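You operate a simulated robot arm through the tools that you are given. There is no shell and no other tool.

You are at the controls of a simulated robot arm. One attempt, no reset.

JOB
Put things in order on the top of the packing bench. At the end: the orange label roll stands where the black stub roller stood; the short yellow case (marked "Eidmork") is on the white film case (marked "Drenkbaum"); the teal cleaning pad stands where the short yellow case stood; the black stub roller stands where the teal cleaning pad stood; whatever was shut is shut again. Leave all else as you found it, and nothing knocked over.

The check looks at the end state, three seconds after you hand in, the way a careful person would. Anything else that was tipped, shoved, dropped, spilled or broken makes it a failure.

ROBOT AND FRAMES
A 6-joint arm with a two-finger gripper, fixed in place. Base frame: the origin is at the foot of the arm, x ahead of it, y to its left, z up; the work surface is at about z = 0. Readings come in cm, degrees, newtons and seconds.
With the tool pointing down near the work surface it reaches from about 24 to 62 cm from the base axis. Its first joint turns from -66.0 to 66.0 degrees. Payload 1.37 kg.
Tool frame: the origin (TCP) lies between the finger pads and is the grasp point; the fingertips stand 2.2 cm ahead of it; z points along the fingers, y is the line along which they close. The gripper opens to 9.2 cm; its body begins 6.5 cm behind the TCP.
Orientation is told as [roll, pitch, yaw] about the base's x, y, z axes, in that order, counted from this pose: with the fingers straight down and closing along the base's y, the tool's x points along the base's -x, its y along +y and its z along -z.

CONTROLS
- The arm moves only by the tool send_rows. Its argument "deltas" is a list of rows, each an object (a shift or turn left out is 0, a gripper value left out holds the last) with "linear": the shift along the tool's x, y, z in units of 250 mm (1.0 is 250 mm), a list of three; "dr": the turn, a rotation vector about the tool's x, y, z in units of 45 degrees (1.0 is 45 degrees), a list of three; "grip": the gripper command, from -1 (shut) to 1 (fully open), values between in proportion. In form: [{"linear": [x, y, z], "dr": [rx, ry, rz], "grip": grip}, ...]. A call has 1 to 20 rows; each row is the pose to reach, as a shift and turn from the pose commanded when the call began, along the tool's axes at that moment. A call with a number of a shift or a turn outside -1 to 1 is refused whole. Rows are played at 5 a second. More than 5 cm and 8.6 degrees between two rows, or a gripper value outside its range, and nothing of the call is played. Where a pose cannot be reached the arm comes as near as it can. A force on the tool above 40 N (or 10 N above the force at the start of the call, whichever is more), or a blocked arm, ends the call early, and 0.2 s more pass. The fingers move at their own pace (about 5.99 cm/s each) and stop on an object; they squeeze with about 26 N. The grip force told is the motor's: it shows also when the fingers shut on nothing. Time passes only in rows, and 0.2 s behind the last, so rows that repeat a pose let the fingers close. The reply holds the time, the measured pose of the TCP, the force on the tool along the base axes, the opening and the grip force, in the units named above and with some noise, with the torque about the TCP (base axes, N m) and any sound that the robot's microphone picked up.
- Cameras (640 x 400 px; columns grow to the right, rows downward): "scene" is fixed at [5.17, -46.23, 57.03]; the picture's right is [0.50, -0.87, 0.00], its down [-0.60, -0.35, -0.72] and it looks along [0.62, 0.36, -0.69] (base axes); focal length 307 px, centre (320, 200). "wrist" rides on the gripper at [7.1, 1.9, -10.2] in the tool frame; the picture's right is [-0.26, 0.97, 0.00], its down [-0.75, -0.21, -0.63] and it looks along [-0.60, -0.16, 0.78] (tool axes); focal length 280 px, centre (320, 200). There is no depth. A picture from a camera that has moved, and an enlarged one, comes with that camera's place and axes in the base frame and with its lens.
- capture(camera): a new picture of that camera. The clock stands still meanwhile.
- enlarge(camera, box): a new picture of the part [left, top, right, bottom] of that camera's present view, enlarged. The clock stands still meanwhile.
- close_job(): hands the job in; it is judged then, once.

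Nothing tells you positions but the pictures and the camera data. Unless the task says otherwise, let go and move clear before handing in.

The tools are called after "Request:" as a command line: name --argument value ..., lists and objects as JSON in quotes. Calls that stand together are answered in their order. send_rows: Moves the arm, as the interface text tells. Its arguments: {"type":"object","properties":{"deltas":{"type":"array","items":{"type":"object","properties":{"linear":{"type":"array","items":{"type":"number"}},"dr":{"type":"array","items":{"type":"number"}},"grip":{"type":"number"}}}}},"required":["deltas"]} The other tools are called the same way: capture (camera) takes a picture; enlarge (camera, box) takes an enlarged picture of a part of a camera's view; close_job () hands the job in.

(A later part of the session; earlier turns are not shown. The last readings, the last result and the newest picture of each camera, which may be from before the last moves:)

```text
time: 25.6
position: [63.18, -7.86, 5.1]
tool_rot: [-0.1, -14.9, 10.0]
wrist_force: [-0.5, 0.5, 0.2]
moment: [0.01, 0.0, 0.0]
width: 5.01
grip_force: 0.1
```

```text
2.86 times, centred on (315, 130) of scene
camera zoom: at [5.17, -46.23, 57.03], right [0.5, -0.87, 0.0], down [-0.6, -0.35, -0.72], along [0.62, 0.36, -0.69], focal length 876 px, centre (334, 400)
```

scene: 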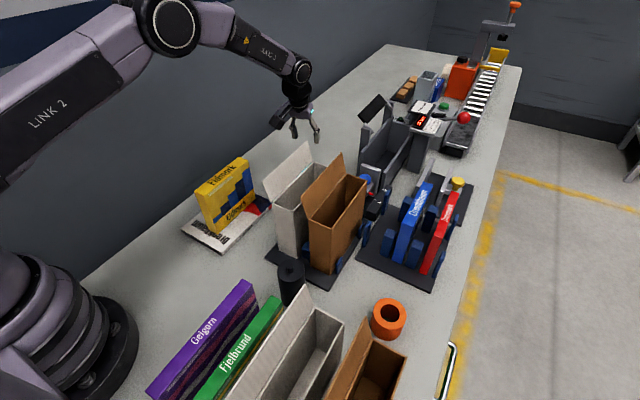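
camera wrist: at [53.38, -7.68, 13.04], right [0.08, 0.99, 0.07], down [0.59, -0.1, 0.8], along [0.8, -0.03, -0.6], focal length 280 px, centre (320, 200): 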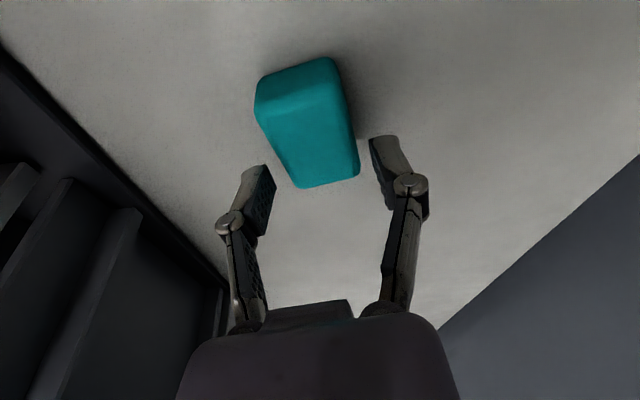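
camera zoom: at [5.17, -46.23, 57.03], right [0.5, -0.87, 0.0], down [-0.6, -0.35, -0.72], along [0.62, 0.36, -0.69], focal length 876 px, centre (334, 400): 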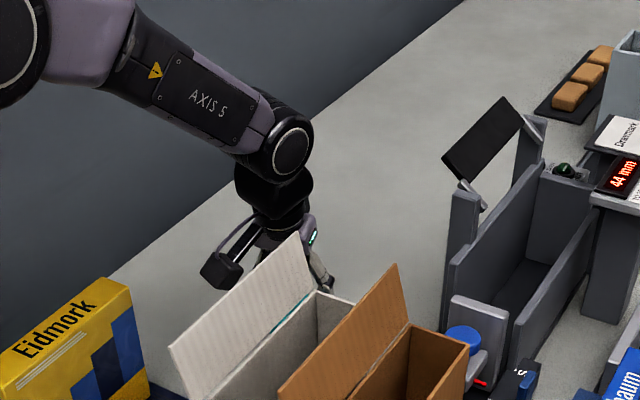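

Request:
send_rows --deltas '[{"linear": [0.0119, 0, 0.0444]}, {"linear": [0.0238, 0, 0.0889]}, {"linear": [0.0238, 0, 0.0889]}]'

Request:
capture --camera "wrist"

```text
time: 26.4
position: [63.05, -7.99, 2.75]
tool_rot: [-0.1, -15.1, 10.0]
wrist_force: [-0.5, -0.2, 0.6]
moment: [0.0, -0.01, 0.03]
width: 5.0
grip_force: 0.0
```

```text
taken
camera wrist: at [53.33, -7.73, 10.75], right [0.08, 0.99, 0.07], down [0.59, -0.1, 0.8], along [0.8, -0.03, -0.6], focal length 280 px, centre (320, 200)
```

wrist: 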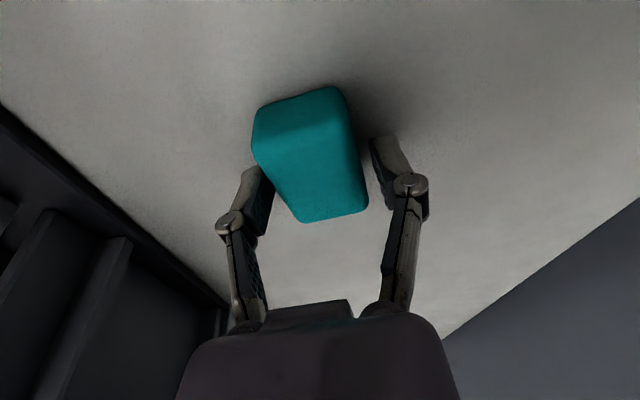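

Request:
send_rows --deltas '[{"linear": [0, 0, 0], "grip": -0.3}, {"linear": [0, 0, 0], "grip": -1}, {"linear": [0, 0, 0], "grip": -1}, {"linear": [0, 0, 0], "grip": -1}]'

Request:
send_rows --deltas '[{"linear": [-0.0104, 0, -0.0386], "grip": -1}, {"linear": [-0.0311, 0, -0.1159], "grip": -1}, {"linear": [-0.0311, 0, -0.1159], "grip": -1}]'

Request:
capture --camera "wrist"

```text
time: 27.4
position: [63.13, -7.86, 2.78]
tool_rot: [-0.1, -15.0, 10.0]
wrist_force: [-0.6, -0.3, 0.1]
moment: [0.01, 0.01, 0.02]
width: 3.9
grip_force: 26.4
```

```text
time: 28.2
position: [62.94, -7.93, 5.97]
tool_rot: [-0.1, -14.9, 10.1]
wrist_force: [0.6, -0.3, -0.8]
moment: [0.03, -0.02, -0.01]
width: 3.9
grip_force: 25.8
```

```text
taken
camera wrist: at [53.25, -7.72, 13.83], right [0.08, 0.99, 0.07], down [0.59, -0.1, 0.8], along [0.8, -0.03, -0.6], focal length 280 px, centre (320, 200)
```

wrist: 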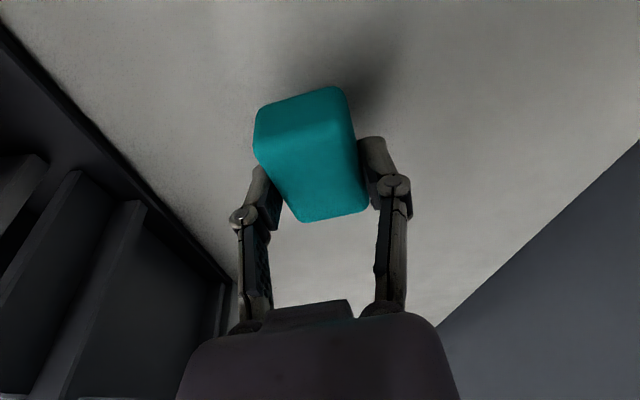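

The pad is gripped (3.9 cm) and lifted. I'll raise it high and then go back toward the base before crossing over the cartons.

Request:
send_rows --deltas '[{"linear": [-0.0054, 0.0069, -0.1725]}, {"linear": [-0.0109, 0.0139, -0.345]}, {"linear": [-0.0163, 0.0208, -0.5175]}, {"linear": [-0.0218, 0.0278, -0.69]}, {"linear": [-0.0272, 0.0347, -0.8623]}, {"linear": [-0.0272, 0.0347, -0.8623]}]'

Request:
capture --camera "wrist"

```text
time: 29.6
position: [58.16, -7.88, 27.04]
tool_rot: [-0.1, -14.9, 10.0]
wrist_force: [0.7, -0.3, 0.1]
moment: [-0.03, 0.0, 0.02]
width: 3.91
grip_force: 26.4
```

```text
taken
camera wrist: at [48.25, -7.59, 35.0], right [0.08, 0.99, 0.07], down [0.59, -0.1, 0.8], along [0.8, -0.03, -0.6], focal length 280 px, centre (320, 200)
```

wrist: 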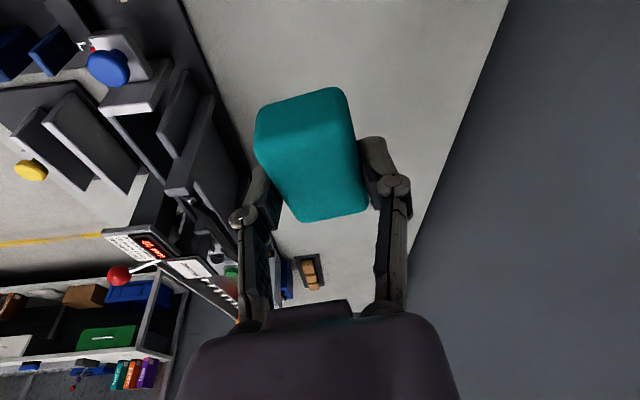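

Request:
send_rows --deltas '[{"linear": [0.0656, -0.117, -0.06], "dr": [0.0072, 0, 0.0268]}, {"linear": [0.1312, -0.2345, -0.12], "dr": [0.0144, 0, 0.0537]}, {"linear": [0.1969, -0.3518, -0.17], "dr": [0.0216, 0, 0.0805]}, {"linear": [0.2625, -0.469, -0.2], "dr": [0.0288, 0, 0.1073]}, {"linear": [0.3281, -0.5863, -0.22], "dr": [0.0359, 0, 0.1341]}, {"linear": [0.3938, -0.7035, -0.24], "dr": [0.0431, 0, 0.161]}, {"linear": [0.4594, -0.8208, -0.255], "dr": [0.0503, 0, 0.1878]}, {"linear": [0.525, -0.938, -0.265], "dr": [0.0575, 0, 0.2146]}, {"linear": [0.525, -0.938, -0.265], "dr": [0.0575, 0, 0.2146]}]'

Request:
capture --camera "wrist"

Request:
capture --camera "scene"

```text
time: 31.6
position: [47.98, -33.47, 29.86]
tool_rot: [-0.1, -14.9, 0.0]
wrist_force: [0.4, 0.8, -0.1]
moment: [0.01, 0.02, 0.01]
width: 3.87
grip_force: 25.9
```

```text
taken
camera wrist: at [38.48, -31.51, 37.75], right [0.25, 0.97, 0.07], down [0.57, -0.2, 0.8], along [0.78, -0.16, -0.6], focal length 280 px, centre (320, 200)
```

wrist: 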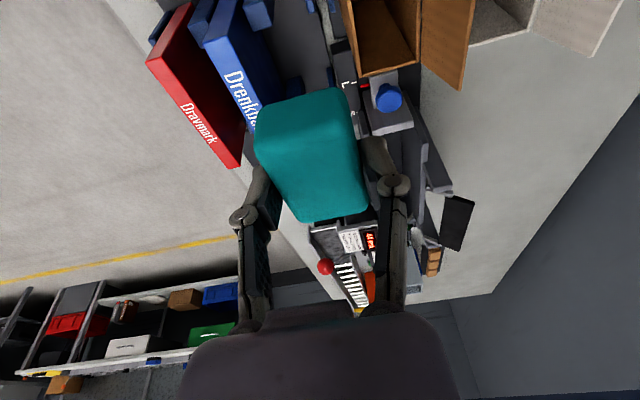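

```text
taken
```

scene: 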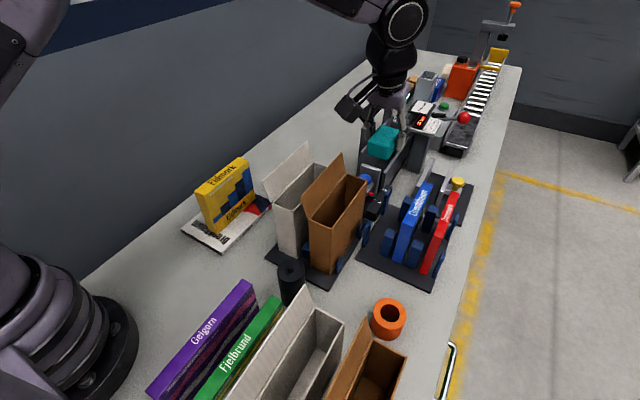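

The pad is carried safely. I'll zoom in on the empty slot to measure clearances.

Request:
enlarge --camera "scene" --box '[350, 170, 450, 270]'

Request:
enlarge --camera "wrist" --box '[180, 0, 400, 140]'

```text
4.00 times, centred on (400, 220) of scene
camera zoom: at [5.17, -46.23, 57.03], right [0.5, -0.87, 0.0], down [-0.6, -0.35, -0.72], along [0.62, 0.36, -0.69], focal length 1226 px, centre (0, 120)
```

zoom: 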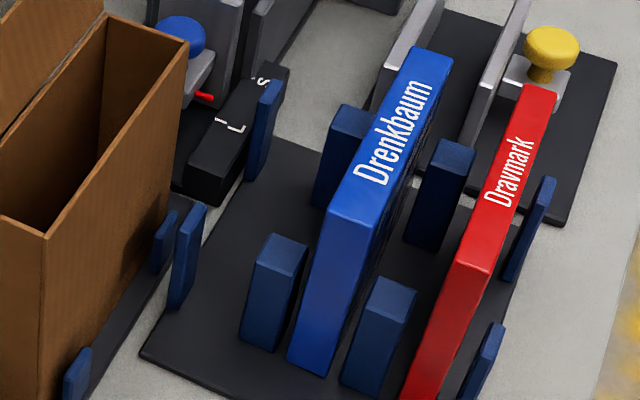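

```text
2.86 times, centred on (290, 70) of wrist
camera zoom: at [38.48, -31.51, 37.75], right [0.25, 0.97, 0.07], down [0.57, -0.2, 0.8], along [0.78, -0.16, -0.6], focal length 801 px, centre (406, 571)
```

zoom: 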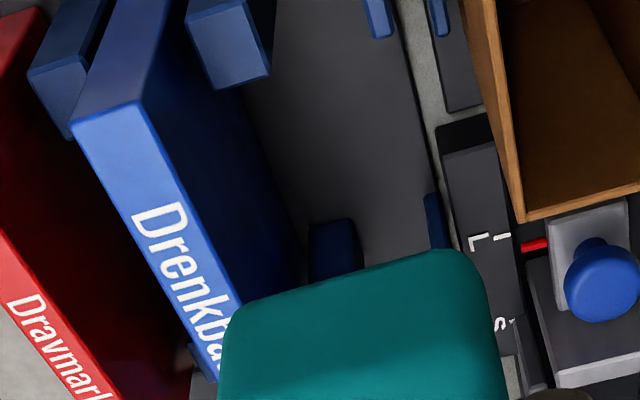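

Clearance looks adequate. The pad will sit on the rack base between the posts. I'll move above the slot with a small yaw so the camera housing stays clear of the brown carton.

Request:
send_rows --deltas '[{"linear": [-0.0281, -0.0153, 0.13], "dr": [-0.0086, 0, -0.0322]}, {"linear": [-0.0562, -0.0306, 0.26], "dr": [-0.0172, 0, -0.0644]}, {"linear": [-0.0844, -0.0459, 0.392], "dr": [-0.0259, 0, -0.0966]}, {"linear": [-0.1125, -0.0612, 0.523], "dr": [-0.0345, 0, -0.1288]}, {"linear": [-0.1125, -0.0612, 0.523], "dr": [-0.0345, 0, -0.1288]}]'

Request:
capture --camera "wrist"

Request:
enlarge --camera "scene" --box '[310, 80, 490, 260]'

```text
time: 32.8
position: [54.22, -35.0, 17.94]
tool_rot: [0.0, -15.0, 6.0]
wrist_force: [-0.3, 0.8, -0.3]
moment: [-0.03, 0.01, 0.01]
width: 3.88
grip_force: 25.9
```

```text
taken
camera wrist: at [44.51, -34.17, 26.0], right [0.15, 0.99, 0.07], down [0.58, -0.14, 0.8], along [0.8, -0.08, -0.6], focal length 280 px, centre (320, 200)
```

wrist: 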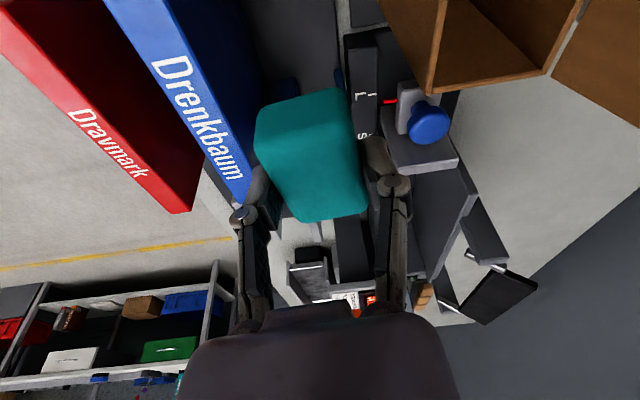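

```text
2.22 times, centred on (400, 170) of scene
camera zoom: at [5.17, -46.23, 57.03], right [0.5, -0.87, 0.0], down [-0.6, -0.35, -0.72], along [0.62, 0.36, -0.69], focal length 681 px, centre (142, 267)
```

zoom: 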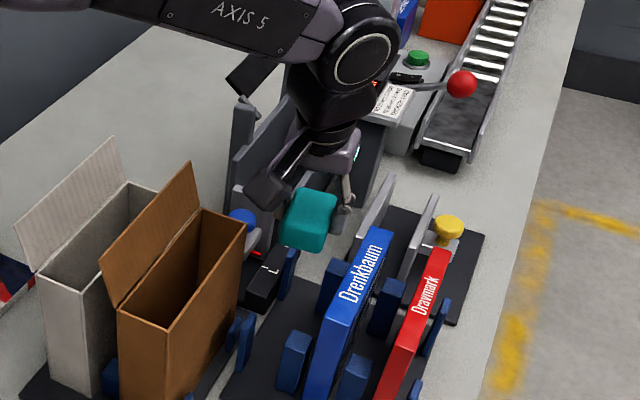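

I'm aligned above the slot at (54.2, -35.0). I'll descend carefully in stages.

Request:
send_rows --deltas '[{"linear": [0.0259, 0, 0.0966]}, {"linear": [0.0518, 0, 0.1932]}, {"linear": [0.0725, 0, 0.2705]}, {"linear": [0.0725, 0, 0.2705]}]'

Request:
capture --camera "wrist"

Request:
enlarge --camera "scene" --box '[310, 100, 470, 260]'

```text
time: 33.8
position: [54.07, -35.1, 11.02]
tool_rot: [0.0, -15.0, 6.0]
wrist_force: [0.0, 1.4, -0.2]
moment: [0.0, -0.02, -0.01]
width: 3.88
grip_force: 26.0
```

```text
taken
camera wrist: at [44.32, -34.19, 19.01], right [0.15, 0.99, 0.07], down [0.58, -0.14, 0.8], along [0.8, -0.08, -0.6], focal length 280 px, centre (320, 200)
```

wrist: 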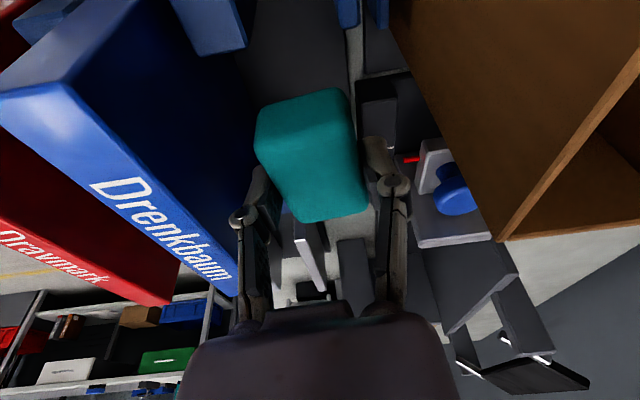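

```text
2.50 times, centred on (390, 180) of scene
camera zoom: at [5.17, -46.23, 57.03], right [0.5, -0.87, 0.0], down [-0.6, -0.35, -0.72], along [0.62, 0.36, -0.69], focal length 766 px, centre (145, 250)
```

zoom: 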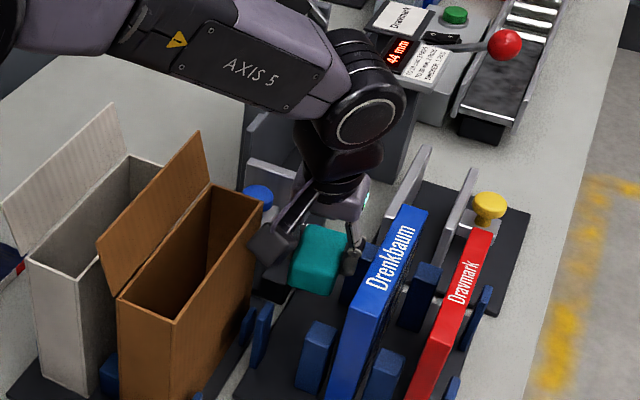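

Clear on both sides. I'll continue down to just above the rack base.

Request:
send_rows --deltas '[{"linear": [0.0207, 0, 0.0773]}, {"linear": [0.0362, 0, 0.1352]}, {"linear": [0.0518, 0, 0.1932]}, {"linear": [0.0518, 0, 0.1932]}]'

Request:
capture --camera "wrist"

Request:
enlarge --camera "scene" --box '[310, 120, 470, 280]'

```text
time: 34.8
position: [54.04, -35.17, 6.03]
tool_rot: [0.0, -15.0, 6.0]
wrist_force: [-0.2, 0.4, -0.2]
moment: [-0.02, 0.04, -0.03]
width: 3.89
grip_force: 26.2
```

```text
taken
camera wrist: at [44.3, -34.23, 14.08], right [0.15, 0.99, 0.07], down [0.58, -0.14, 0.8], along [0.8, -0.08, -0.6], focal length 280 px, centre (320, 200)
```

wrist: 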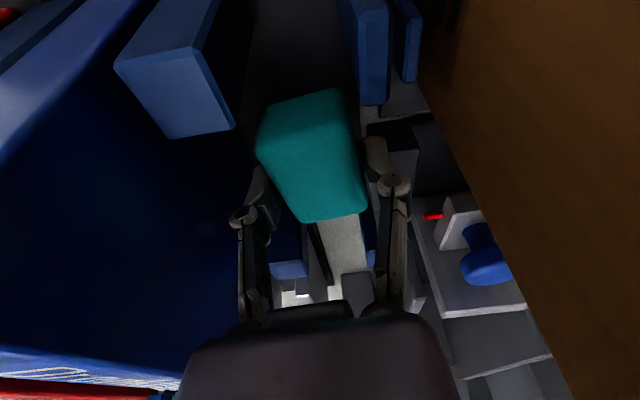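

```text
2.50 times, centred on (390, 200) of scene
camera zoom: at [5.17, -46.23, 57.03], right [0.5, -0.87, 0.0], down [-0.6, -0.35, -0.72], along [0.62, 0.36, -0.69], focal length 766 px, centre (145, 200)
```

zoom: 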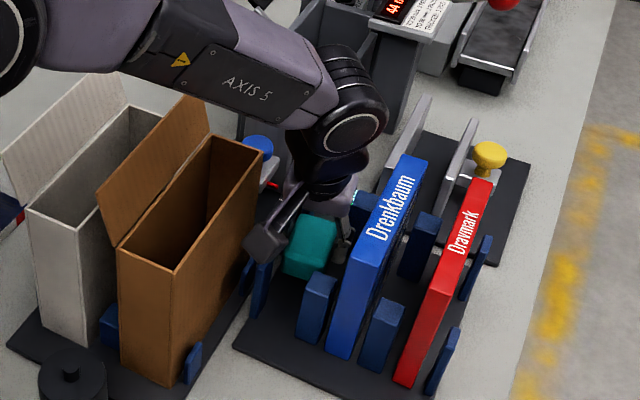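

Request:
send_rows --deltas '[{"linear": [0.0067, 0, 0.0251]}, {"linear": [0.0135, 0, 0.0502]}, {"linear": [0.0135, 0, 0.0502]}]'

Request:
send_rows --deltas '[{"linear": [0.0031, 0, 0.0116]}, {"linear": [0.0031, 0, 0.0116]}]'

Request:
send_rows --deltas '[{"linear": [0.0021, 0, 0.0077]}, {"linear": [0.0021, 0, 0.0077]}]'

```text
time: 35.6
position: [54.14, -35.02, 4.79]
tool_rot: [-0.1, -15.0, 6.0]
wrist_force: [1.1, 0.4, 0.0]
moment: [-0.02, -0.02, -0.03]
width: 3.9
grip_force: 25.8
```

```text
time: 36.2
position: [54.09, -35.0, 4.4]
tool_rot: [-0.1, -15.0, 5.9]
wrist_force: [0.4, -0.4, -0.3]
moment: [0.02, 0.02, -0.02]
width: 3.9
grip_force: 26.4
```

```text
time: 36.8
position: [54.09, -35.06, 4.17]
tool_rot: [0.0, -15.1, 6.0]
wrist_force: [0.1, -0.5, -0.9]
moment: [-0.01, 0.02, -0.04]
width: 3.91
grip_force: 26.1
```

Request:
send_rows --deltas '[{"linear": [0.0021, 0, 0.0077]}, {"linear": [0.0021, 0, 0.0077]}]'

Request:
send_rows --deltas '[{"linear": [0.0016, 0, 0.0058]}, {"linear": [0.0016, 0, 0.0058]}]'

Request:
enlarge --camera "scene" --box '[350, 180, 430, 260]'

```text
time: 37.4
position: [54.07, -34.96, 4.1]
tool_rot: [-0.1, -15.1, 6.0]
wrist_force: [0.1, 0.1, 0.0]
moment: [0.03, 0.02, 0.02]
width: 3.86
grip_force: 26.5
```

```text
time: 38.0
position: [54.07, -34.98, 3.89]
tool_rot: [-0.2, -15.0, 6.0]
wrist_force: [0.6, 0.7, -0.3]
moment: [0.0, -0.01, -0.04]
width: 3.89
grip_force: 25.8
```

```text
5.00 times, centred on (390, 220) of scene
camera zoom: at [5.17, -46.23, 57.03], right [0.5, -0.87, 0.0], down [-0.6, -0.35, -0.72], along [0.62, 0.36, -0.69], focal length 1533 px, centre (-30, 100)
```

zoom: 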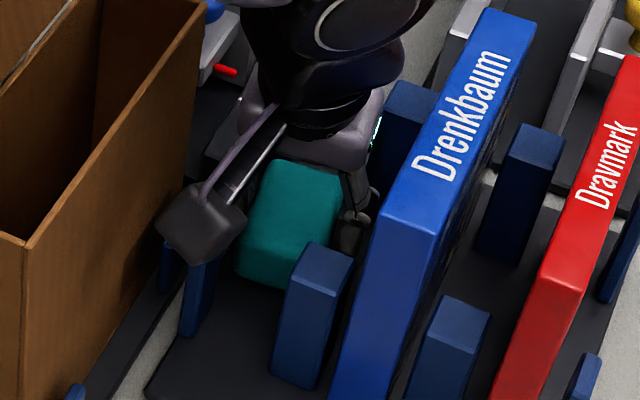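

Request:
send_rows --deltas '[{"linear": [0.0016, 0, 0.0058]}, {"linear": [0.0016, 0, 0.0058]}]'

Request:
send_rows --deltas '[{"linear": [0.0016, 0, 0.0058]}, {"linear": [0.0016, 0, 0.0058]}]'

Request:
send_rows --deltas '[{"linear": [0.0016, 0, 0.0058]}, {"linear": [0.0016, 0, 0.0058]}]'

```text
time: 38.6
position: [54.09, -34.99, 3.8]
tool_rot: [0.0, -15.0, 6.0]
wrist_force: [-0.4, 0.0, -0.5]
moment: [-0.01, -0.01, 0.0]
width: 3.88
grip_force: 25.6
```

```text
time: 39.2
position: [54.16, -34.91, 3.48]
tool_rot: [0.0, -15.0, 6.1]
wrist_force: [0.1, -0.8, -0.4]
moment: [-0.02, 0.0, -0.01]
width: 3.88
grip_force: 25.3
```

```text
time: 39.8
position: [54.15, -34.96, 3.38]
tool_rot: [-0.1, -15.0, 6.0]
wrist_force: [-0.1, 0.3, 1.2]
moment: [0.07, -0.01, 0.0]
width: 3.89
grip_force: 25.9
```

Request:
send_rows --deltas '[{"linear": [0.001, 0, 0.0039]}, {"linear": [0.001, 0, 0.0039]}]'

Request:
enlarge --camera "wrist" --box '[200, 60, 440, 260]'

```text
time: 40.4
position: [54.18, -35.13, 3.46]
tool_rot: [-0.1, -15.1, 6.0]
wrist_force: [-0.8, -1.4, 1.6]
moment: [0.03, 0.01, 0.01]
width: 3.9
grip_force: 25.9
```

```text
2.00 times, centred on (320, 160) of wrist
camera zoom: at [44.37, -34.13, 11.36], right [0.15, 0.99, 0.07], down [0.58, -0.14, 0.8], along [0.8, -0.08, -0.6], focal length 561 px, centre (320, 280)
```

zoom: 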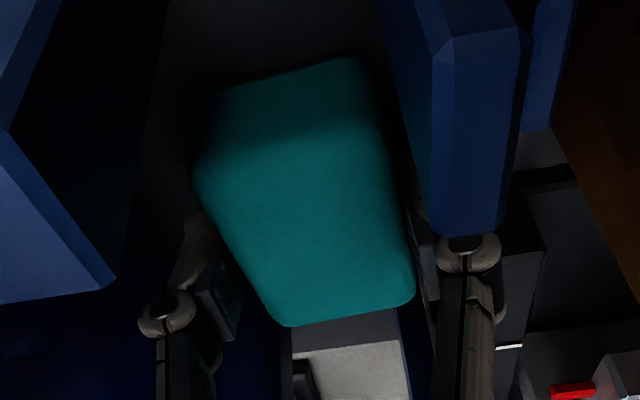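

Request:
send_rows --deltas '[{"linear": [0.001, 0, 0.0039]}, {"linear": [0.001, 0, 0.0039]}, {"linear": [0.001, 0, 0.0039]}]'

```text
time: 41.2
position: [54.1, -34.91, 3.47]
tool_rot: [-0.1, -15.2, 6.0]
wrist_force: [-4.5, 1.1, 13.4]
moment: [0.03, 0.11, -0.01]
width: 3.88
grip_force: 25.7
```

Contact is confirmed. I'll relieve the pressure slightly and open just enough to free the pad.

Request:
send_rows --deltas '[{"linear": [-0.001, 0, -0.0039], "grip": -1}, {"linear": [-0.001, 0, -0.0039], "grip": -0.12}, {"linear": [-0.001, 0, -0.0039], "grip": -0.04}, {"linear": [-0.001, 0, -0.0039], "grip": -0.02}, {"linear": [-0.001, 0, -0.0039], "grip": -0.02}]'

Request:
enlarge --camera "wrist" --box '[200, 60, 440, 260]'

```text
time: 42.4
position: [54.08, -35.04, 3.42]
tool_rot: [-0.2, -14.9, 6.0]
wrist_force: [0.1, -0.1, -0.2]
moment: [0.01, 0.0, 0.01]
width: 4.5
grip_force: 0.1
```

```text
2.00 times, centred on (320, 160) of wrist
camera zoom: at [44.31, -34.14, 11.31], right [0.15, 0.99, 0.07], down [0.58, -0.14, 0.8], along [0.8, -0.08, -0.6], focal length 561 px, centre (320, 280)
```

zoom: 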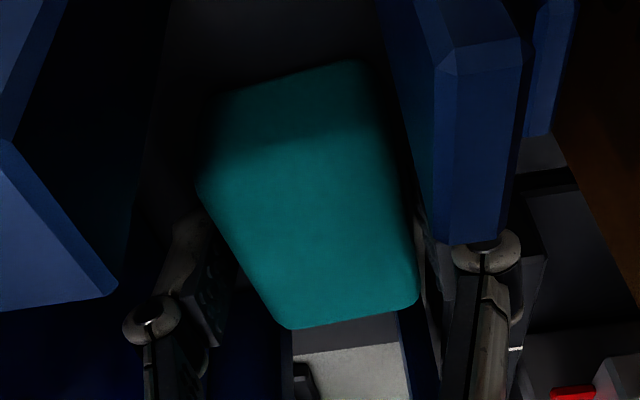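

Released. Rising straight up out of the slot.

Request:
send_rows --deltas '[{"linear": [-0.0083, 0, -0.0309]}, {"linear": [-0.0207, 0, -0.0773]}, {"linear": [-0.0414, 0, -0.1546]}, {"linear": [-0.0725, 0, -0.2705]}, {"linear": [-0.1035, 0, -0.3864]}, {"linear": [-0.1449, 0, -0.541]}, {"linear": [-0.1863, 0, -0.6955]}, {"linear": [-0.207, 0, -0.7728]}, {"linear": [-0.207, 0, -0.7728]}]'

Request:
capture --camera "scene"

Request:
capture --camera "wrist"

```text
time: 44.4
position: [53.95, -35.05, 23.26]
tool_rot: [0.0, -15.0, 6.0]
wrist_force: [-1.0, 0.4, 0.0]
moment: [-0.01, -0.03, 0.0]
width: 4.54
grip_force: 0.0
```

```text
taken
```

scene: 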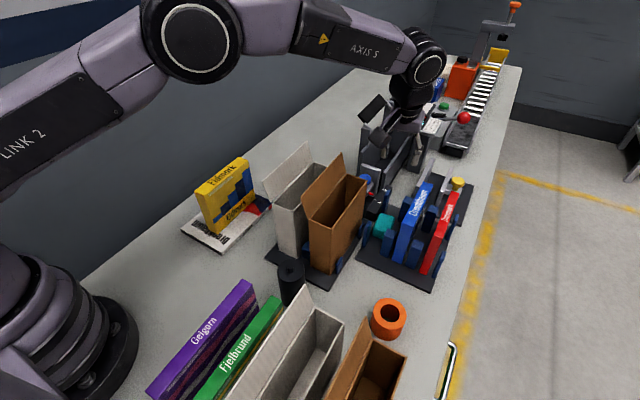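

```text
taken
camera wrist: at [44.25, -34.16, 31.27], right [0.15, 0.99, 0.07], down [0.58, -0.14, 0.8], along [0.8, -0.08, -0.6], focal length 280 px, centre (320, 200)
```

wrist: 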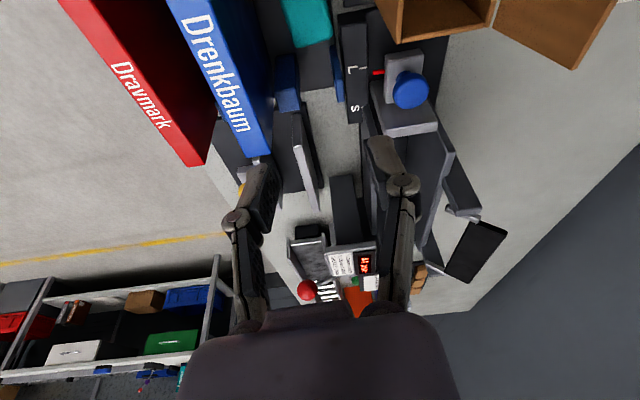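

The teal pad sits in the rack where the yellow case was. Next is the black stub roller. I'll rise, straighten the tool, and move back for a good view of it.

Request:
send_rows --deltas '[{"linear": [-0.003, 0.0042, -0.1649], "dr": [0, 0.08, 0]}, {"linear": [0.0367, 0.0722, -0.2997], "dr": [0, 0.16, 0]}, {"linear": [0.1052, 0.1503, -0.4009], "dr": [0, 0.24, 0]}, {"linear": [0.1868, 0.2323, -0.4517], "dr": [0, 0.3333, 0]}, {"linear": [0.1868, 0.2323, -0.4517], "dr": [0, 0.3333, 0]}]'

Request:
send_rows --deltas '[{"linear": [0.1176, 0.0928, 0.01], "dr": [0, 0, 0.163], "grip": 0.6}, {"linear": [0.2352, 0.1856, 0.01], "dr": [0, 0, 0.326], "grip": 0.6}, {"linear": [0.3529, 0.2784, 0.02], "dr": [0, 0, 0.489], "grip": 0.6}, {"linear": [0.4705, 0.3712, 0.03], "dr": [0, 0, 0.652], "grip": 0.6}, {"linear": [0.5881, 0.464, 0.04], "dr": [0, 0, 0.815], "grip": 0.6}, {"linear": [0.7057, 0.5568, 0.04], "dr": [0, 0, 0.978], "grip": 0.6}, {"linear": [0.7057, 0.5568, 0.04], "dr": [0, 0, 0.978], "grip": 0.6}]'

Request:
capture --camera "wrist"

Request:
capture --camera "scene"

```text
time: 45.6
position: [46.01, -30.03, 33.13]
tool_rot: [-0.1, 0.0, 5.9]
wrist_force: [0.2, 0.6, -0.4]
moment: [-0.02, 0.01, 0.01]
width: 4.49
grip_force: 0.0
```

```text
time: 47.2
position: [27.0, -18.08, 32.02]
tool_rot: [0.0, -0.1, -38.1]
wrist_force: [-0.3, 0.1, 0.9]
moment: [0.01, -0.01, -0.04]
width: 7.38
grip_force: 0.0
```

```text
taken
camera wrist: at [22.51, -12.18, 42.24], right [0.8, 0.6, 0.0], down [0.47, -0.62, 0.63], along [0.37, -0.5, -0.78], focal length 280 px, centre (320, 200)
```

wrist: 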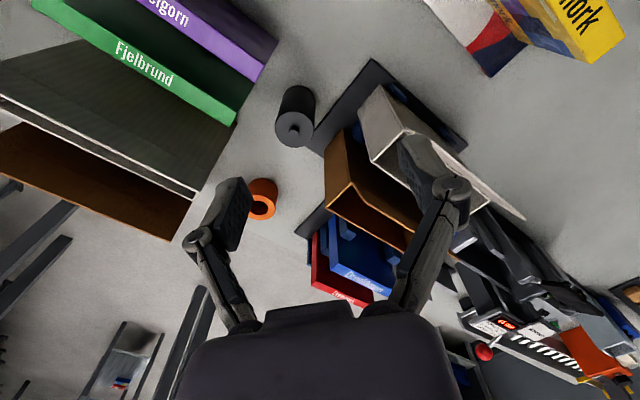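

```text
taken
```

scene: 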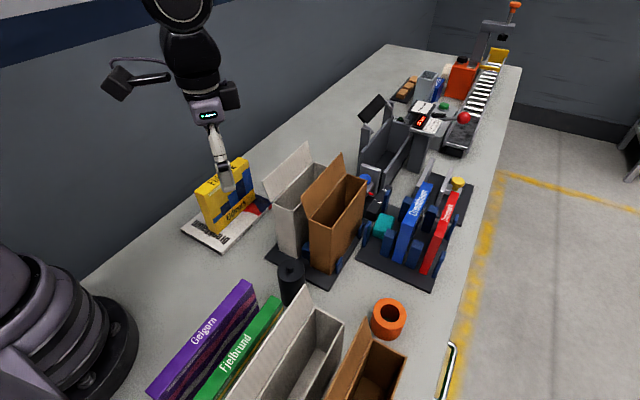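

Request:
enlarge --camera "wrist" --box '[240, 60, 360, 160]'

Request:
enlarge --camera "scene" --box '[250, 230, 340, 320]'

Request:
enlarge --camera "wrist" --box '[220, 150, 320, 240]'

Request:
enlarge --camera "scene" --box '[350, 280, 430, 350]'

```text
4.00 times, centred on (300, 110) of wrist
camera zoom: at [22.51, -12.18, 42.24], right [0.8, 0.6, 0.0], down [0.47, -0.62, 0.63], along [0.37, -0.5, -0.78], focal length 1122 px, centre (400, 560)
```

zoom: 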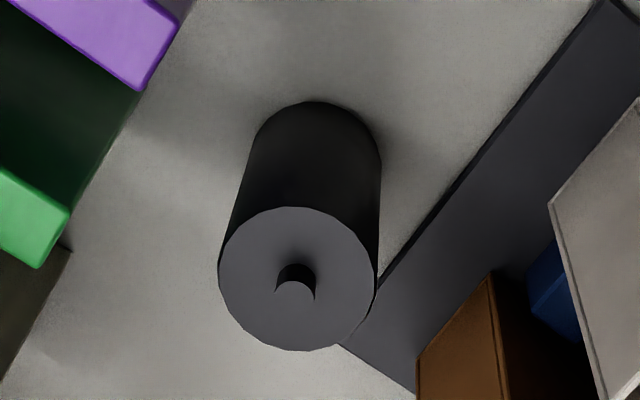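

```text
4.44 times, centred on (295, 275) of scene
camera zoom: at [5.17, -46.22, 57.03], right [0.5, -0.87, 0.0], down [-0.6, -0.35, -0.72], along [0.62, 0.36, -0.69], focal length 1363 px, centre (431, -133)
```

zoom: 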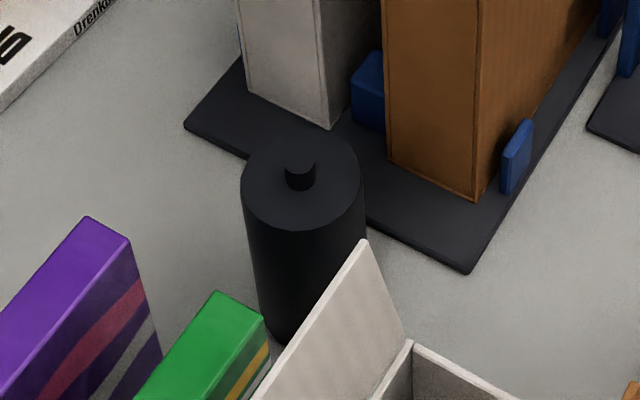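

```text
4.44 times, centred on (270, 195) of wrist
camera zoom: at [22.51, -12.18, 42.24], right [0.8, 0.6, 0.0], down [0.47, -0.62, 0.63], along [0.37, -0.5, -0.78], focal length 1246 px, centre (542, 222)
```

zoom: 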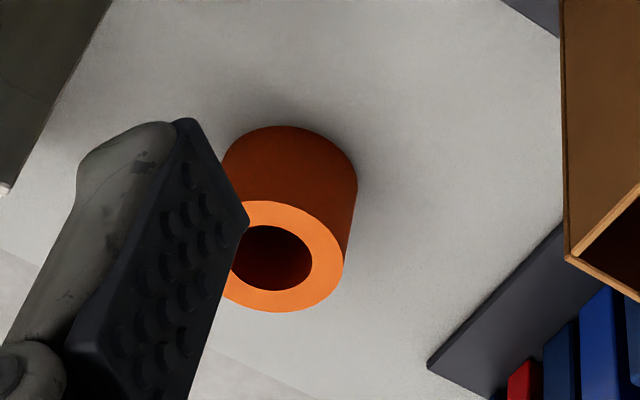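

```text
5.71 times, centred on (390, 315) of scene
camera zoom: at [5.17, -46.22, 57.03], right [0.5, -0.87, 0.0], down [-0.6, -0.35, -0.72], along [0.62, 0.36, -0.69], focal length 1752 px, centre (-80, -457)
```

zoom: 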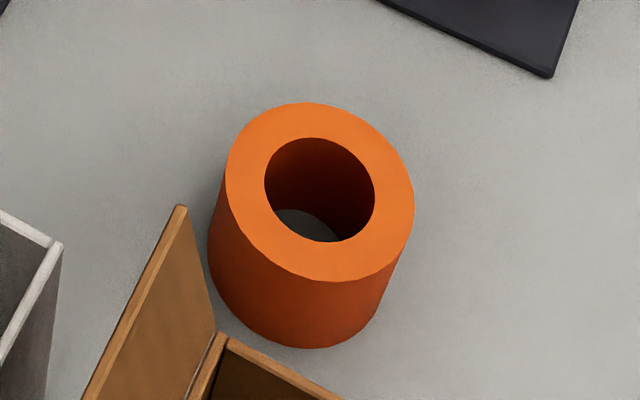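

The roller axis is at about (29.0, -26.1), 5 cm in diameter, with its body top near z = 9.5. The orange roll is at about (33.2, -44.2). I'll approach above the roller with a slight outward tilt for the far placement later.

Request:
send_rows --deltas '[{"linear": [-0.065, -0.0507, 0.14], "dr": [0, -0.0555, 0], "grip": 0.6}, {"linear": [-0.13, -0.1014, 0.28], "dr": [0, -0.111, 0], "grip": 0.6}, {"linear": [-0.195, -0.1522, 0.42], "dr": [0, -0.1666, 0], "grip": 0.6}, {"linear": [-0.2601, -0.2029, 0.56], "dr": [0, -0.2222, 0], "grip": 0.6}, {"linear": [-0.2601, -0.2029, 0.56], "dr": [0, -0.2222, 0], "grip": 0.6}]'

Request:
capture --camera "wrist"

Request:
capture --camera "scene"

```text
time: 48.4
position: [29.11, -26.05, 18.03]
tool_rot: [0.0, -10.2, -38.0]
wrist_force: [-0.7, -0.1, -0.1]
moment: [-0.01, 0.02, -0.01]
width: 7.36
grip_force: 0.1
```

```text
taken
camera wrist: at [23.34, -19.17, 26.81], right [0.8, 0.6, 0.05], down [0.37, -0.55, 0.75], along [0.47, -0.58, -0.66], focal length 280 px, centre (320, 200)
```

wrist: 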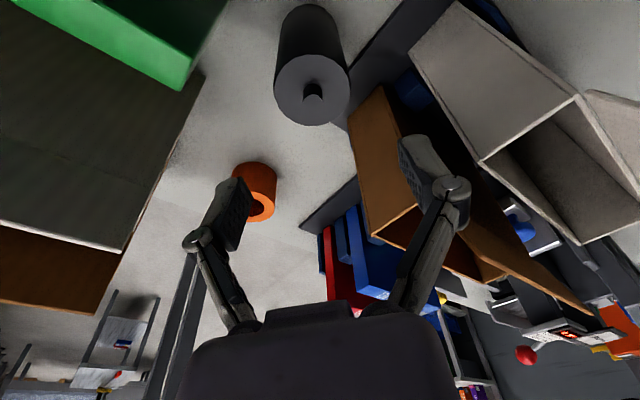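

```text
taken
```

scene: 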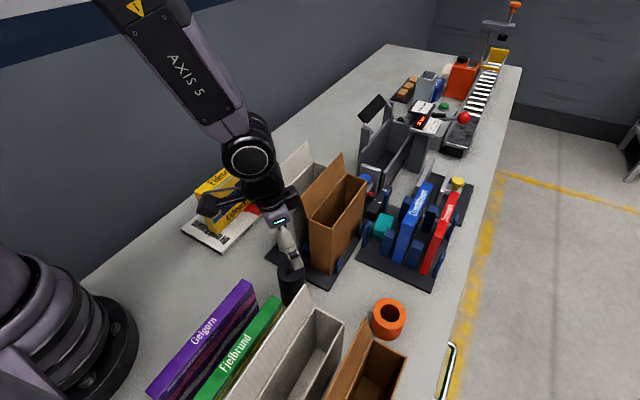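

The tool is centred over the roller. Lowering to grasp height.

Request:
send_rows --deltas '[{"linear": [0.0208, 0, 0.1182]}, {"linear": [0.0417, 0, 0.2364]}, {"linear": [0.0625, 0, 0.3545]}, {"linear": [0.0813, 0, 0.4609]}, {"linear": [0.0813, 0, 0.4609]}]'

Request:
capture --camera "wrist"

Request:
enlarge --camera "scene" --box '[180, 170, 360, 330]'

```text
time: 49.6
position: [29.28, -26.06, 6.41]
tool_rot: [0.0, -10.0, -38.1]
wrist_force: [-0.7, 0.1, 0.6]
moment: [0.01, -0.01, 0.01]
width: 7.35
grip_force: 0.1
out of reach, approached as far as the arm can: row 3
```

```text
taken
camera wrist: at [23.4, -19.22, 15.08], right [0.8, 0.6, 0.05], down [0.37, -0.55, 0.75], along [0.47, -0.58, -0.66], focal length 280 px, centre (320, 200)
```

wrist: 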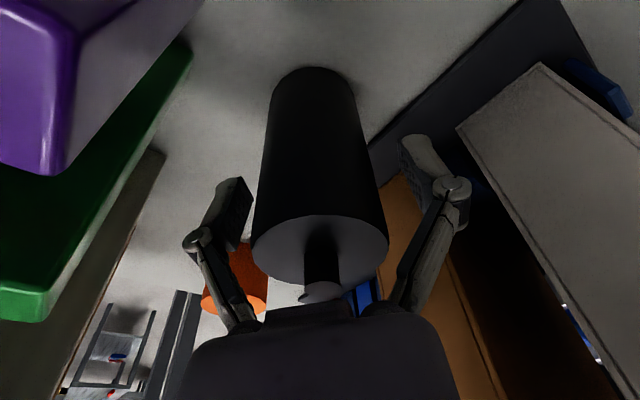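

```text
2.50 times, centred on (270, 250) of scene
camera zoom: at [5.17, -46.23, 57.03], right [0.5, -0.87, 0.0], down [-0.6, -0.35, -0.72], along [0.62, 0.36, -0.69], focal length 766 px, centre (445, 75)
```

zoom: 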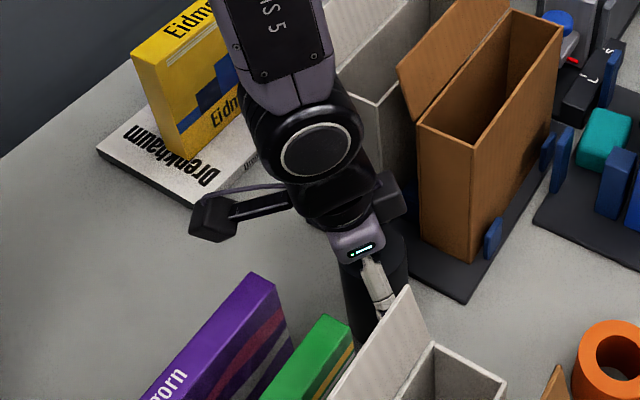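

The roller is between the fingers. Closing the gripper.

Request:
send_rows --deltas '[{"linear": [0, 0, 0], "grip": 0.2}, {"linear": [0, 0, 0], "grip": 0.0}, {"linear": [0, 0, 0], "grip": -1}, {"linear": [0, 0, 0], "grip": -1}, {"linear": [0, 0, 0], "grip": -1}]'

Request:
capture --camera "wrist"

```text
time: 50.8
position: [29.34, -26.07, 6.47]
tool_rot: [0.0, -10.0, -38.0]
wrist_force: [-4.2, -3.5, 6.1]
moment: [-0.1, 0.12, -0.02]
width: 4.89
grip_force: 26.3
```

```text
taken
camera wrist: at [23.4, -19.23, 15.12], right [0.8, 0.6, 0.05], down [0.37, -0.55, 0.75], along [0.47, -0.58, -0.66], focal length 280 px, centre (320, 200)
```

wrist: 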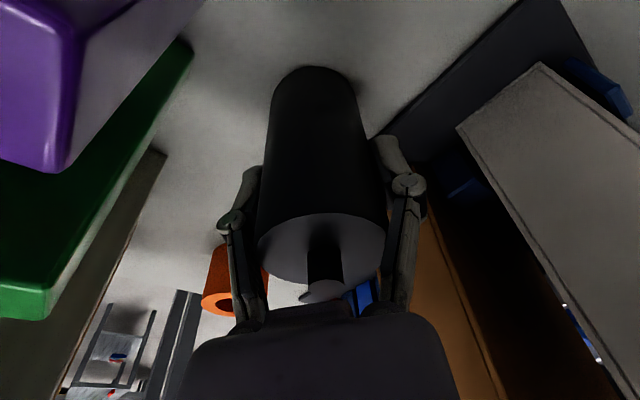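

Gripped at 4.89 cm. I'll lift straight up slowly and check it stays upright.

Request:
send_rows --deltas '[{"linear": [-0.0035, 0, -0.0197], "grip": -1}, {"linear": [-0.0104, 0, -0.0591], "grip": -1}, {"linear": [-0.0278, 0, -0.1576], "grip": -1}, {"linear": [-0.0556, 0, -0.3151], "grip": -1}, {"linear": [-0.0833, 0, -0.4727], "grip": -1}, {"linear": [-0.1111, 0, -0.6303], "grip": -1}, {"linear": [-0.1389, 0, -0.7878], "grip": -1}, {"linear": [-0.1667, 0, -0.9454], "grip": -1}, {"linear": [-0.1667, 0, -0.9454], "grip": -1}]'

Request:
capture --camera "wrist"

Request:
capture --camera "scene"

```text
time: 52.8
position: [28.95, -25.99, 30.39]
tool_rot: [0.0, -10.0, -38.1]
wrist_force: [0.1, -0.2, -1.8]
moment: [0.0, -0.03, 0.01]
width: 4.88
grip_force: 25.9
out of reach, approached as far as the arm can: row 3, 4
```

```text
taken
camera wrist: at [23.17, -19.12, 39.12], right [0.8, 0.6, 0.05], down [0.37, -0.55, 0.75], along [0.47, -0.58, -0.66], focal length 280 px, centre (320, 200)
```

wrist: 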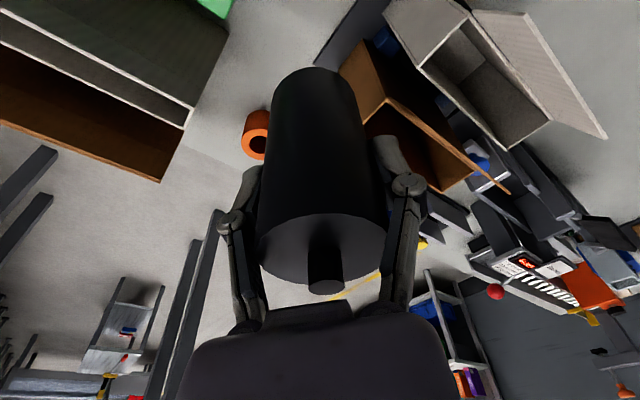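

```text
taken
```

scene: 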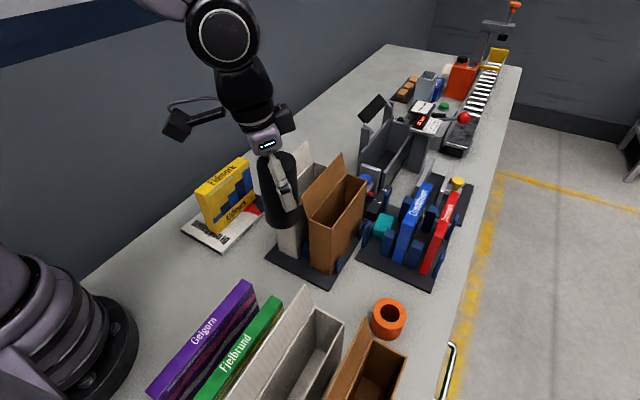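

The roller hangs upright. I'll carry it over the gap beyond the cartons toward the teal pad's old spot.

Request:
send_rows --deltas '[{"linear": [0.0181, 0.1452, -0.0243], "dr": [-0.0239, 0, -0.1357]}, {"linear": [0.0362, 0.2904, -0.0486], "dr": [-0.0478, 0, -0.2714]}, {"linear": [0.0544, 0.4356, -0.073], "dr": [-0.0718, 0, -0.407]}, {"linear": [0.0725, 0.5808, -0.0973], "dr": [-0.0957, 0, -0.5427]}, {"linear": [0.0906, 0.726, -0.1216], "dr": [-0.1196, 0, -0.6784]}, {"linear": [0.0906, 0.726, -0.1216], "dr": [-0.1196, 0, -0.6784]}]'

Request:
capture --camera "scene"

```text
time: 54.2
position: [37.88, -9.91, 32.82]
tool_rot: [0.0, -9.9, -6.9]
wrist_force: [0.5, -0.1, -2.4]
moment: [0.0, 0.01, -0.02]
width: 4.9
grip_force: 25.7
```

```text
taken
```

scene: 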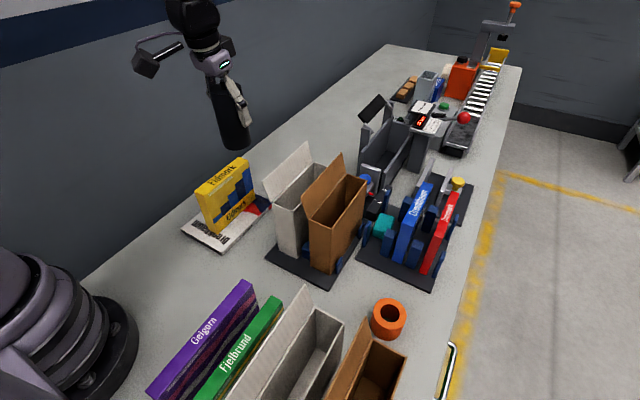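

Request:
send_rows --deltas '[{"linear": [-0.1092, 0.0251, 0.0853]}, {"linear": [-0.2184, 0.0502, 0.1705]}, {"linear": [-0.3276, 0.0753, 0.2558]}, {"linear": [-0.4369, 0.1004, 0.341]}, {"linear": [-0.5461, 0.1255, 0.4263]}, {"linear": [-0.6553, 0.1506, 0.5115]}, {"linear": [-0.7645, 0.1757, 0.5968]}, {"linear": [-0.8737, 0.2008, 0.682]}, {"linear": [-0.8737, 0.2008, 0.682]}]'

Request:
capture --camera "scene"

Request:
capture --camera "wrist"

```text
time: 56.2
position: [62.83, -7.99, 19.74]
tool_rot: [-0.1, -10.0, -7.0]
wrist_force: [0.8, 0.1, -1.9]
moment: [-0.01, -0.01, 0.01]
width: 4.89
grip_force: 26.1
```

```text
taken
```

scene: 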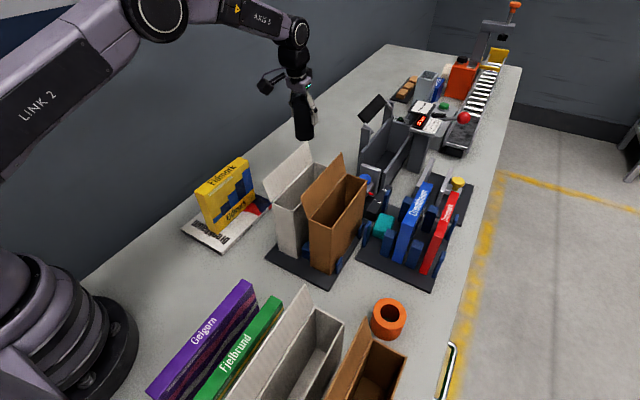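

```text
taken
camera wrist: at [54.35, -4.97, 28.59], right [0.37, 0.93, 0.04], down [0.6, -0.28, 0.75], along [0.7, -0.25, -0.66], focal length 280 px, centre (320, 200)
```

wrist: 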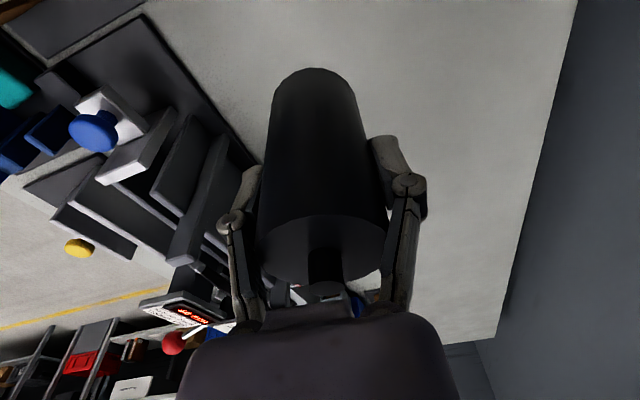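

The roller is above the old pad position. Lowering it toward the bench.

Request:
send_rows --deltas '[{"linear": [0.0178, 0.0004, 0.1208]}, {"linear": [0.0355, 0.0009, 0.2415]}, {"linear": [0.0533, 0.0013, 0.3623]}, {"linear": [0.071, 0.0017, 0.483]}, {"linear": [0.071, 0.0017, 0.483]}]'

Request:
capture --camera "wrist"

Request:
enlarge --camera "scene" --box '[220, 40, 400, 200]'

```text
time: 57.4
position: [63.32, -7.96, 7.76]
tool_rot: [-0.1, -10.0, -7.0]
wrist_force: [0.3, -0.3, -1.7]
moment: [-0.01, 0.0, 0.02]
width: 4.92
grip_force: 26.4
```

```text
taken
camera wrist: at [54.78, -5.03, 16.47], right [0.37, 0.93, 0.04], down [0.6, -0.28, 0.75], along [0.7, -0.25, -0.66], focal length 280 px, centre (320, 200)
```

wrist: 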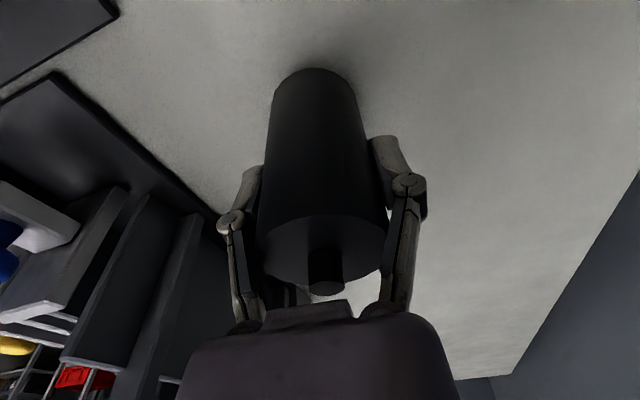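

```text
2.50 times, centred on (310, 120) of scene
camera zoom: at [5.17, -46.23, 57.03], right [0.5, -0.87, 0.0], down [-0.6, -0.35, -0.72], along [0.62, 0.36, -0.69], focal length 766 px, centre (345, 400)
```

zoom: 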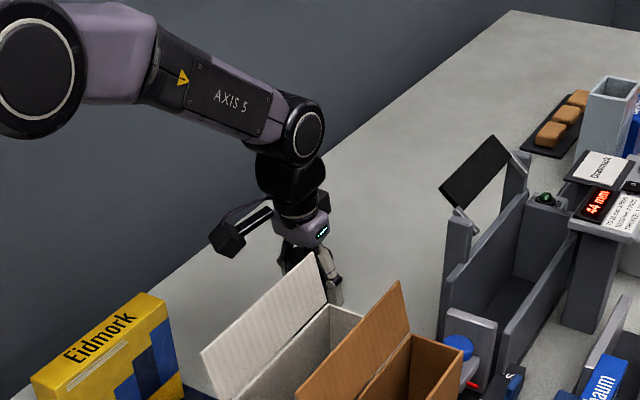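

Request:
send_rows --deltas '[{"linear": [0.0031, 0, 0.0177]}, {"linear": [0.0062, 0, 0.0355]}, {"linear": [0.0062, 0, 0.0355]}]'

Request:
send_rows --deltas '[{"linear": [0.0014, 0, 0.0079]}, {"linear": [0.0014, 0, 0.0079]}]'

Request:
send_rows --deltas '[{"linear": [0.001, 0, 0.0059]}, {"linear": [0.001, 0, 0.0059]}]'

```text
time: 58.2
position: [63.49, -8.04, 6.82]
tool_rot: [0.0, -10.0, -7.1]
wrist_force: [0.5, -0.1, -2.5]
moment: [-0.01, 0.0, 0.01]
width: 4.87
grip_force: 26.3
```

```text
time: 58.8
position: [63.29, -8.01, 6.68]
tool_rot: [-0.2, -10.1, -7.1]
wrist_force: [-0.4, 0.0, -1.9]
moment: [0.0, 0.01, 0.03]
width: 4.91
grip_force: 26.1
```

```text
time: 59.4
position: [63.33, -8.04, 6.37]
tool_rot: [-0.1, -10.0, -7.0]
wrist_force: [1.0, 0.4, -2.6]
moment: [0.0, 0.0, -0.02]
width: 4.89
grip_force: 26.0
```

Request:
send_rows --deltas '[{"linear": [0.0007, 0, 0.0039]}, {"linear": [0.0007, 0, 0.0039]}]'

Request:
send_rows --deltas '[{"linear": [0.0007, 0, 0.0039]}, {"linear": [0.0007, 0, 0.0039]}]'

Request:
capture --camera "wrist"

```text
time: 60.0
position: [63.34, -8.05, 6.37]
tool_rot: [0.0, -10.2, -7.1]
wrist_force: [-1.6, 1.6, 2.5]
moment: [0.27, 0.08, 0.0]
width: 4.89
grip_force: 25.9
```

```text
time: 60.6
position: [63.32, -8.02, 6.45]
tool_rot: [0.0, -10.1, -6.9]
wrist_force: [-7.3, -0.1, 13.4]
moment: [0.41, 0.47, 0.13]
width: 4.92
grip_force: 25.9
```

```text
taken
camera wrist: at [54.79, -5.1, 15.09], right [0.37, 0.93, 0.04], down [0.6, -0.28, 0.75], along [0.7, -0.25, -0.66], focal length 280 px, centre (320, 200)
```

wrist: 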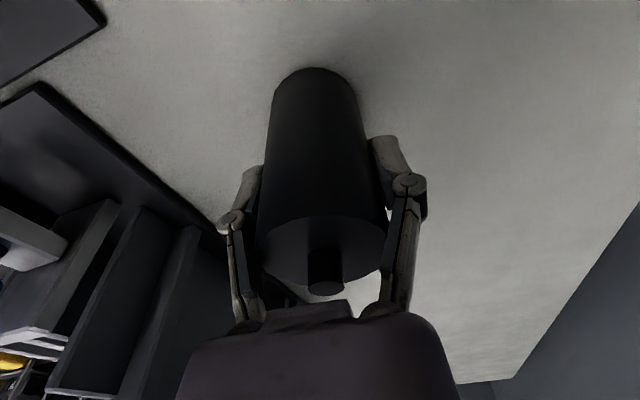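

The roller is touching the bench. I'll nudge it back 2–3 mm to match the pad's centre, set it down and release.

Request:
send_rows --deltas '[{"linear": [-0.0028, 0, -0.0158]}, {"linear": [0.007, -0.0012, -0.0175]}, {"linear": [0.0085, -0.0012, -0.0095]}, {"linear": [0.0094, -0.0012, -0.004]}, {"linear": [0.0094, -0.0012, -0.004]}]'

```text
time: 61.8
position: [63.1, -8.09, 6.36]
tool_rot: [0.0, -10.0, -7.0]
wrist_force: [-10.6, 1.8, 12.7]
moment: [0.39, 0.46, 0.14]
width: 4.91
grip_force: 26.1
```

Request:
send_rows --deltas '[{"linear": [-0.0006, 0, -0.0035], "grip": -1}, {"linear": [-0.0006, 0, -0.0035], "grip": -1}]'

Request:
send_rows --deltas '[{"linear": [0, 0, 0], "grip": 0.09}, {"linear": [0, 0, 0], "grip": 0.15}, {"linear": [0, 0, 0], "grip": 0.25}, {"linear": [0, 0, 0], "grip": 0.35}, {"linear": [0, 0, 0], "grip": 0.35}]'

Request:
capture --camera "wrist"

```text
time: 62.4
position: [63.08, -8.03, 6.33]
tool_rot: [-0.1, -10.1, -7.1]
wrist_force: [-0.3, 1.6, -1.0]
moment: [0.12, -0.03, 0.02]
width: 4.92
grip_force: 26.3
```

```text
time: 63.6
position: [63.07, -8.07, 6.42]
tool_rot: [-0.1, -10.0, -7.0]
wrist_force: [1.0, 0.5, 0.5]
moment: [0.02, 0.0, -0.02]
width: 6.19
grip_force: 0.0
```

```text
taken
camera wrist: at [54.56, -5.12, 15.15], right [0.37, 0.93, 0.04], down [0.6, -0.28, 0.75], along [0.7, -0.25, -0.66], focal length 280 px, centre (320, 200)
```

wrist: 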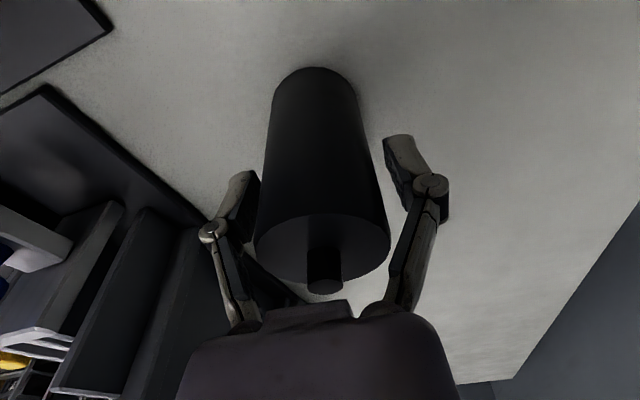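

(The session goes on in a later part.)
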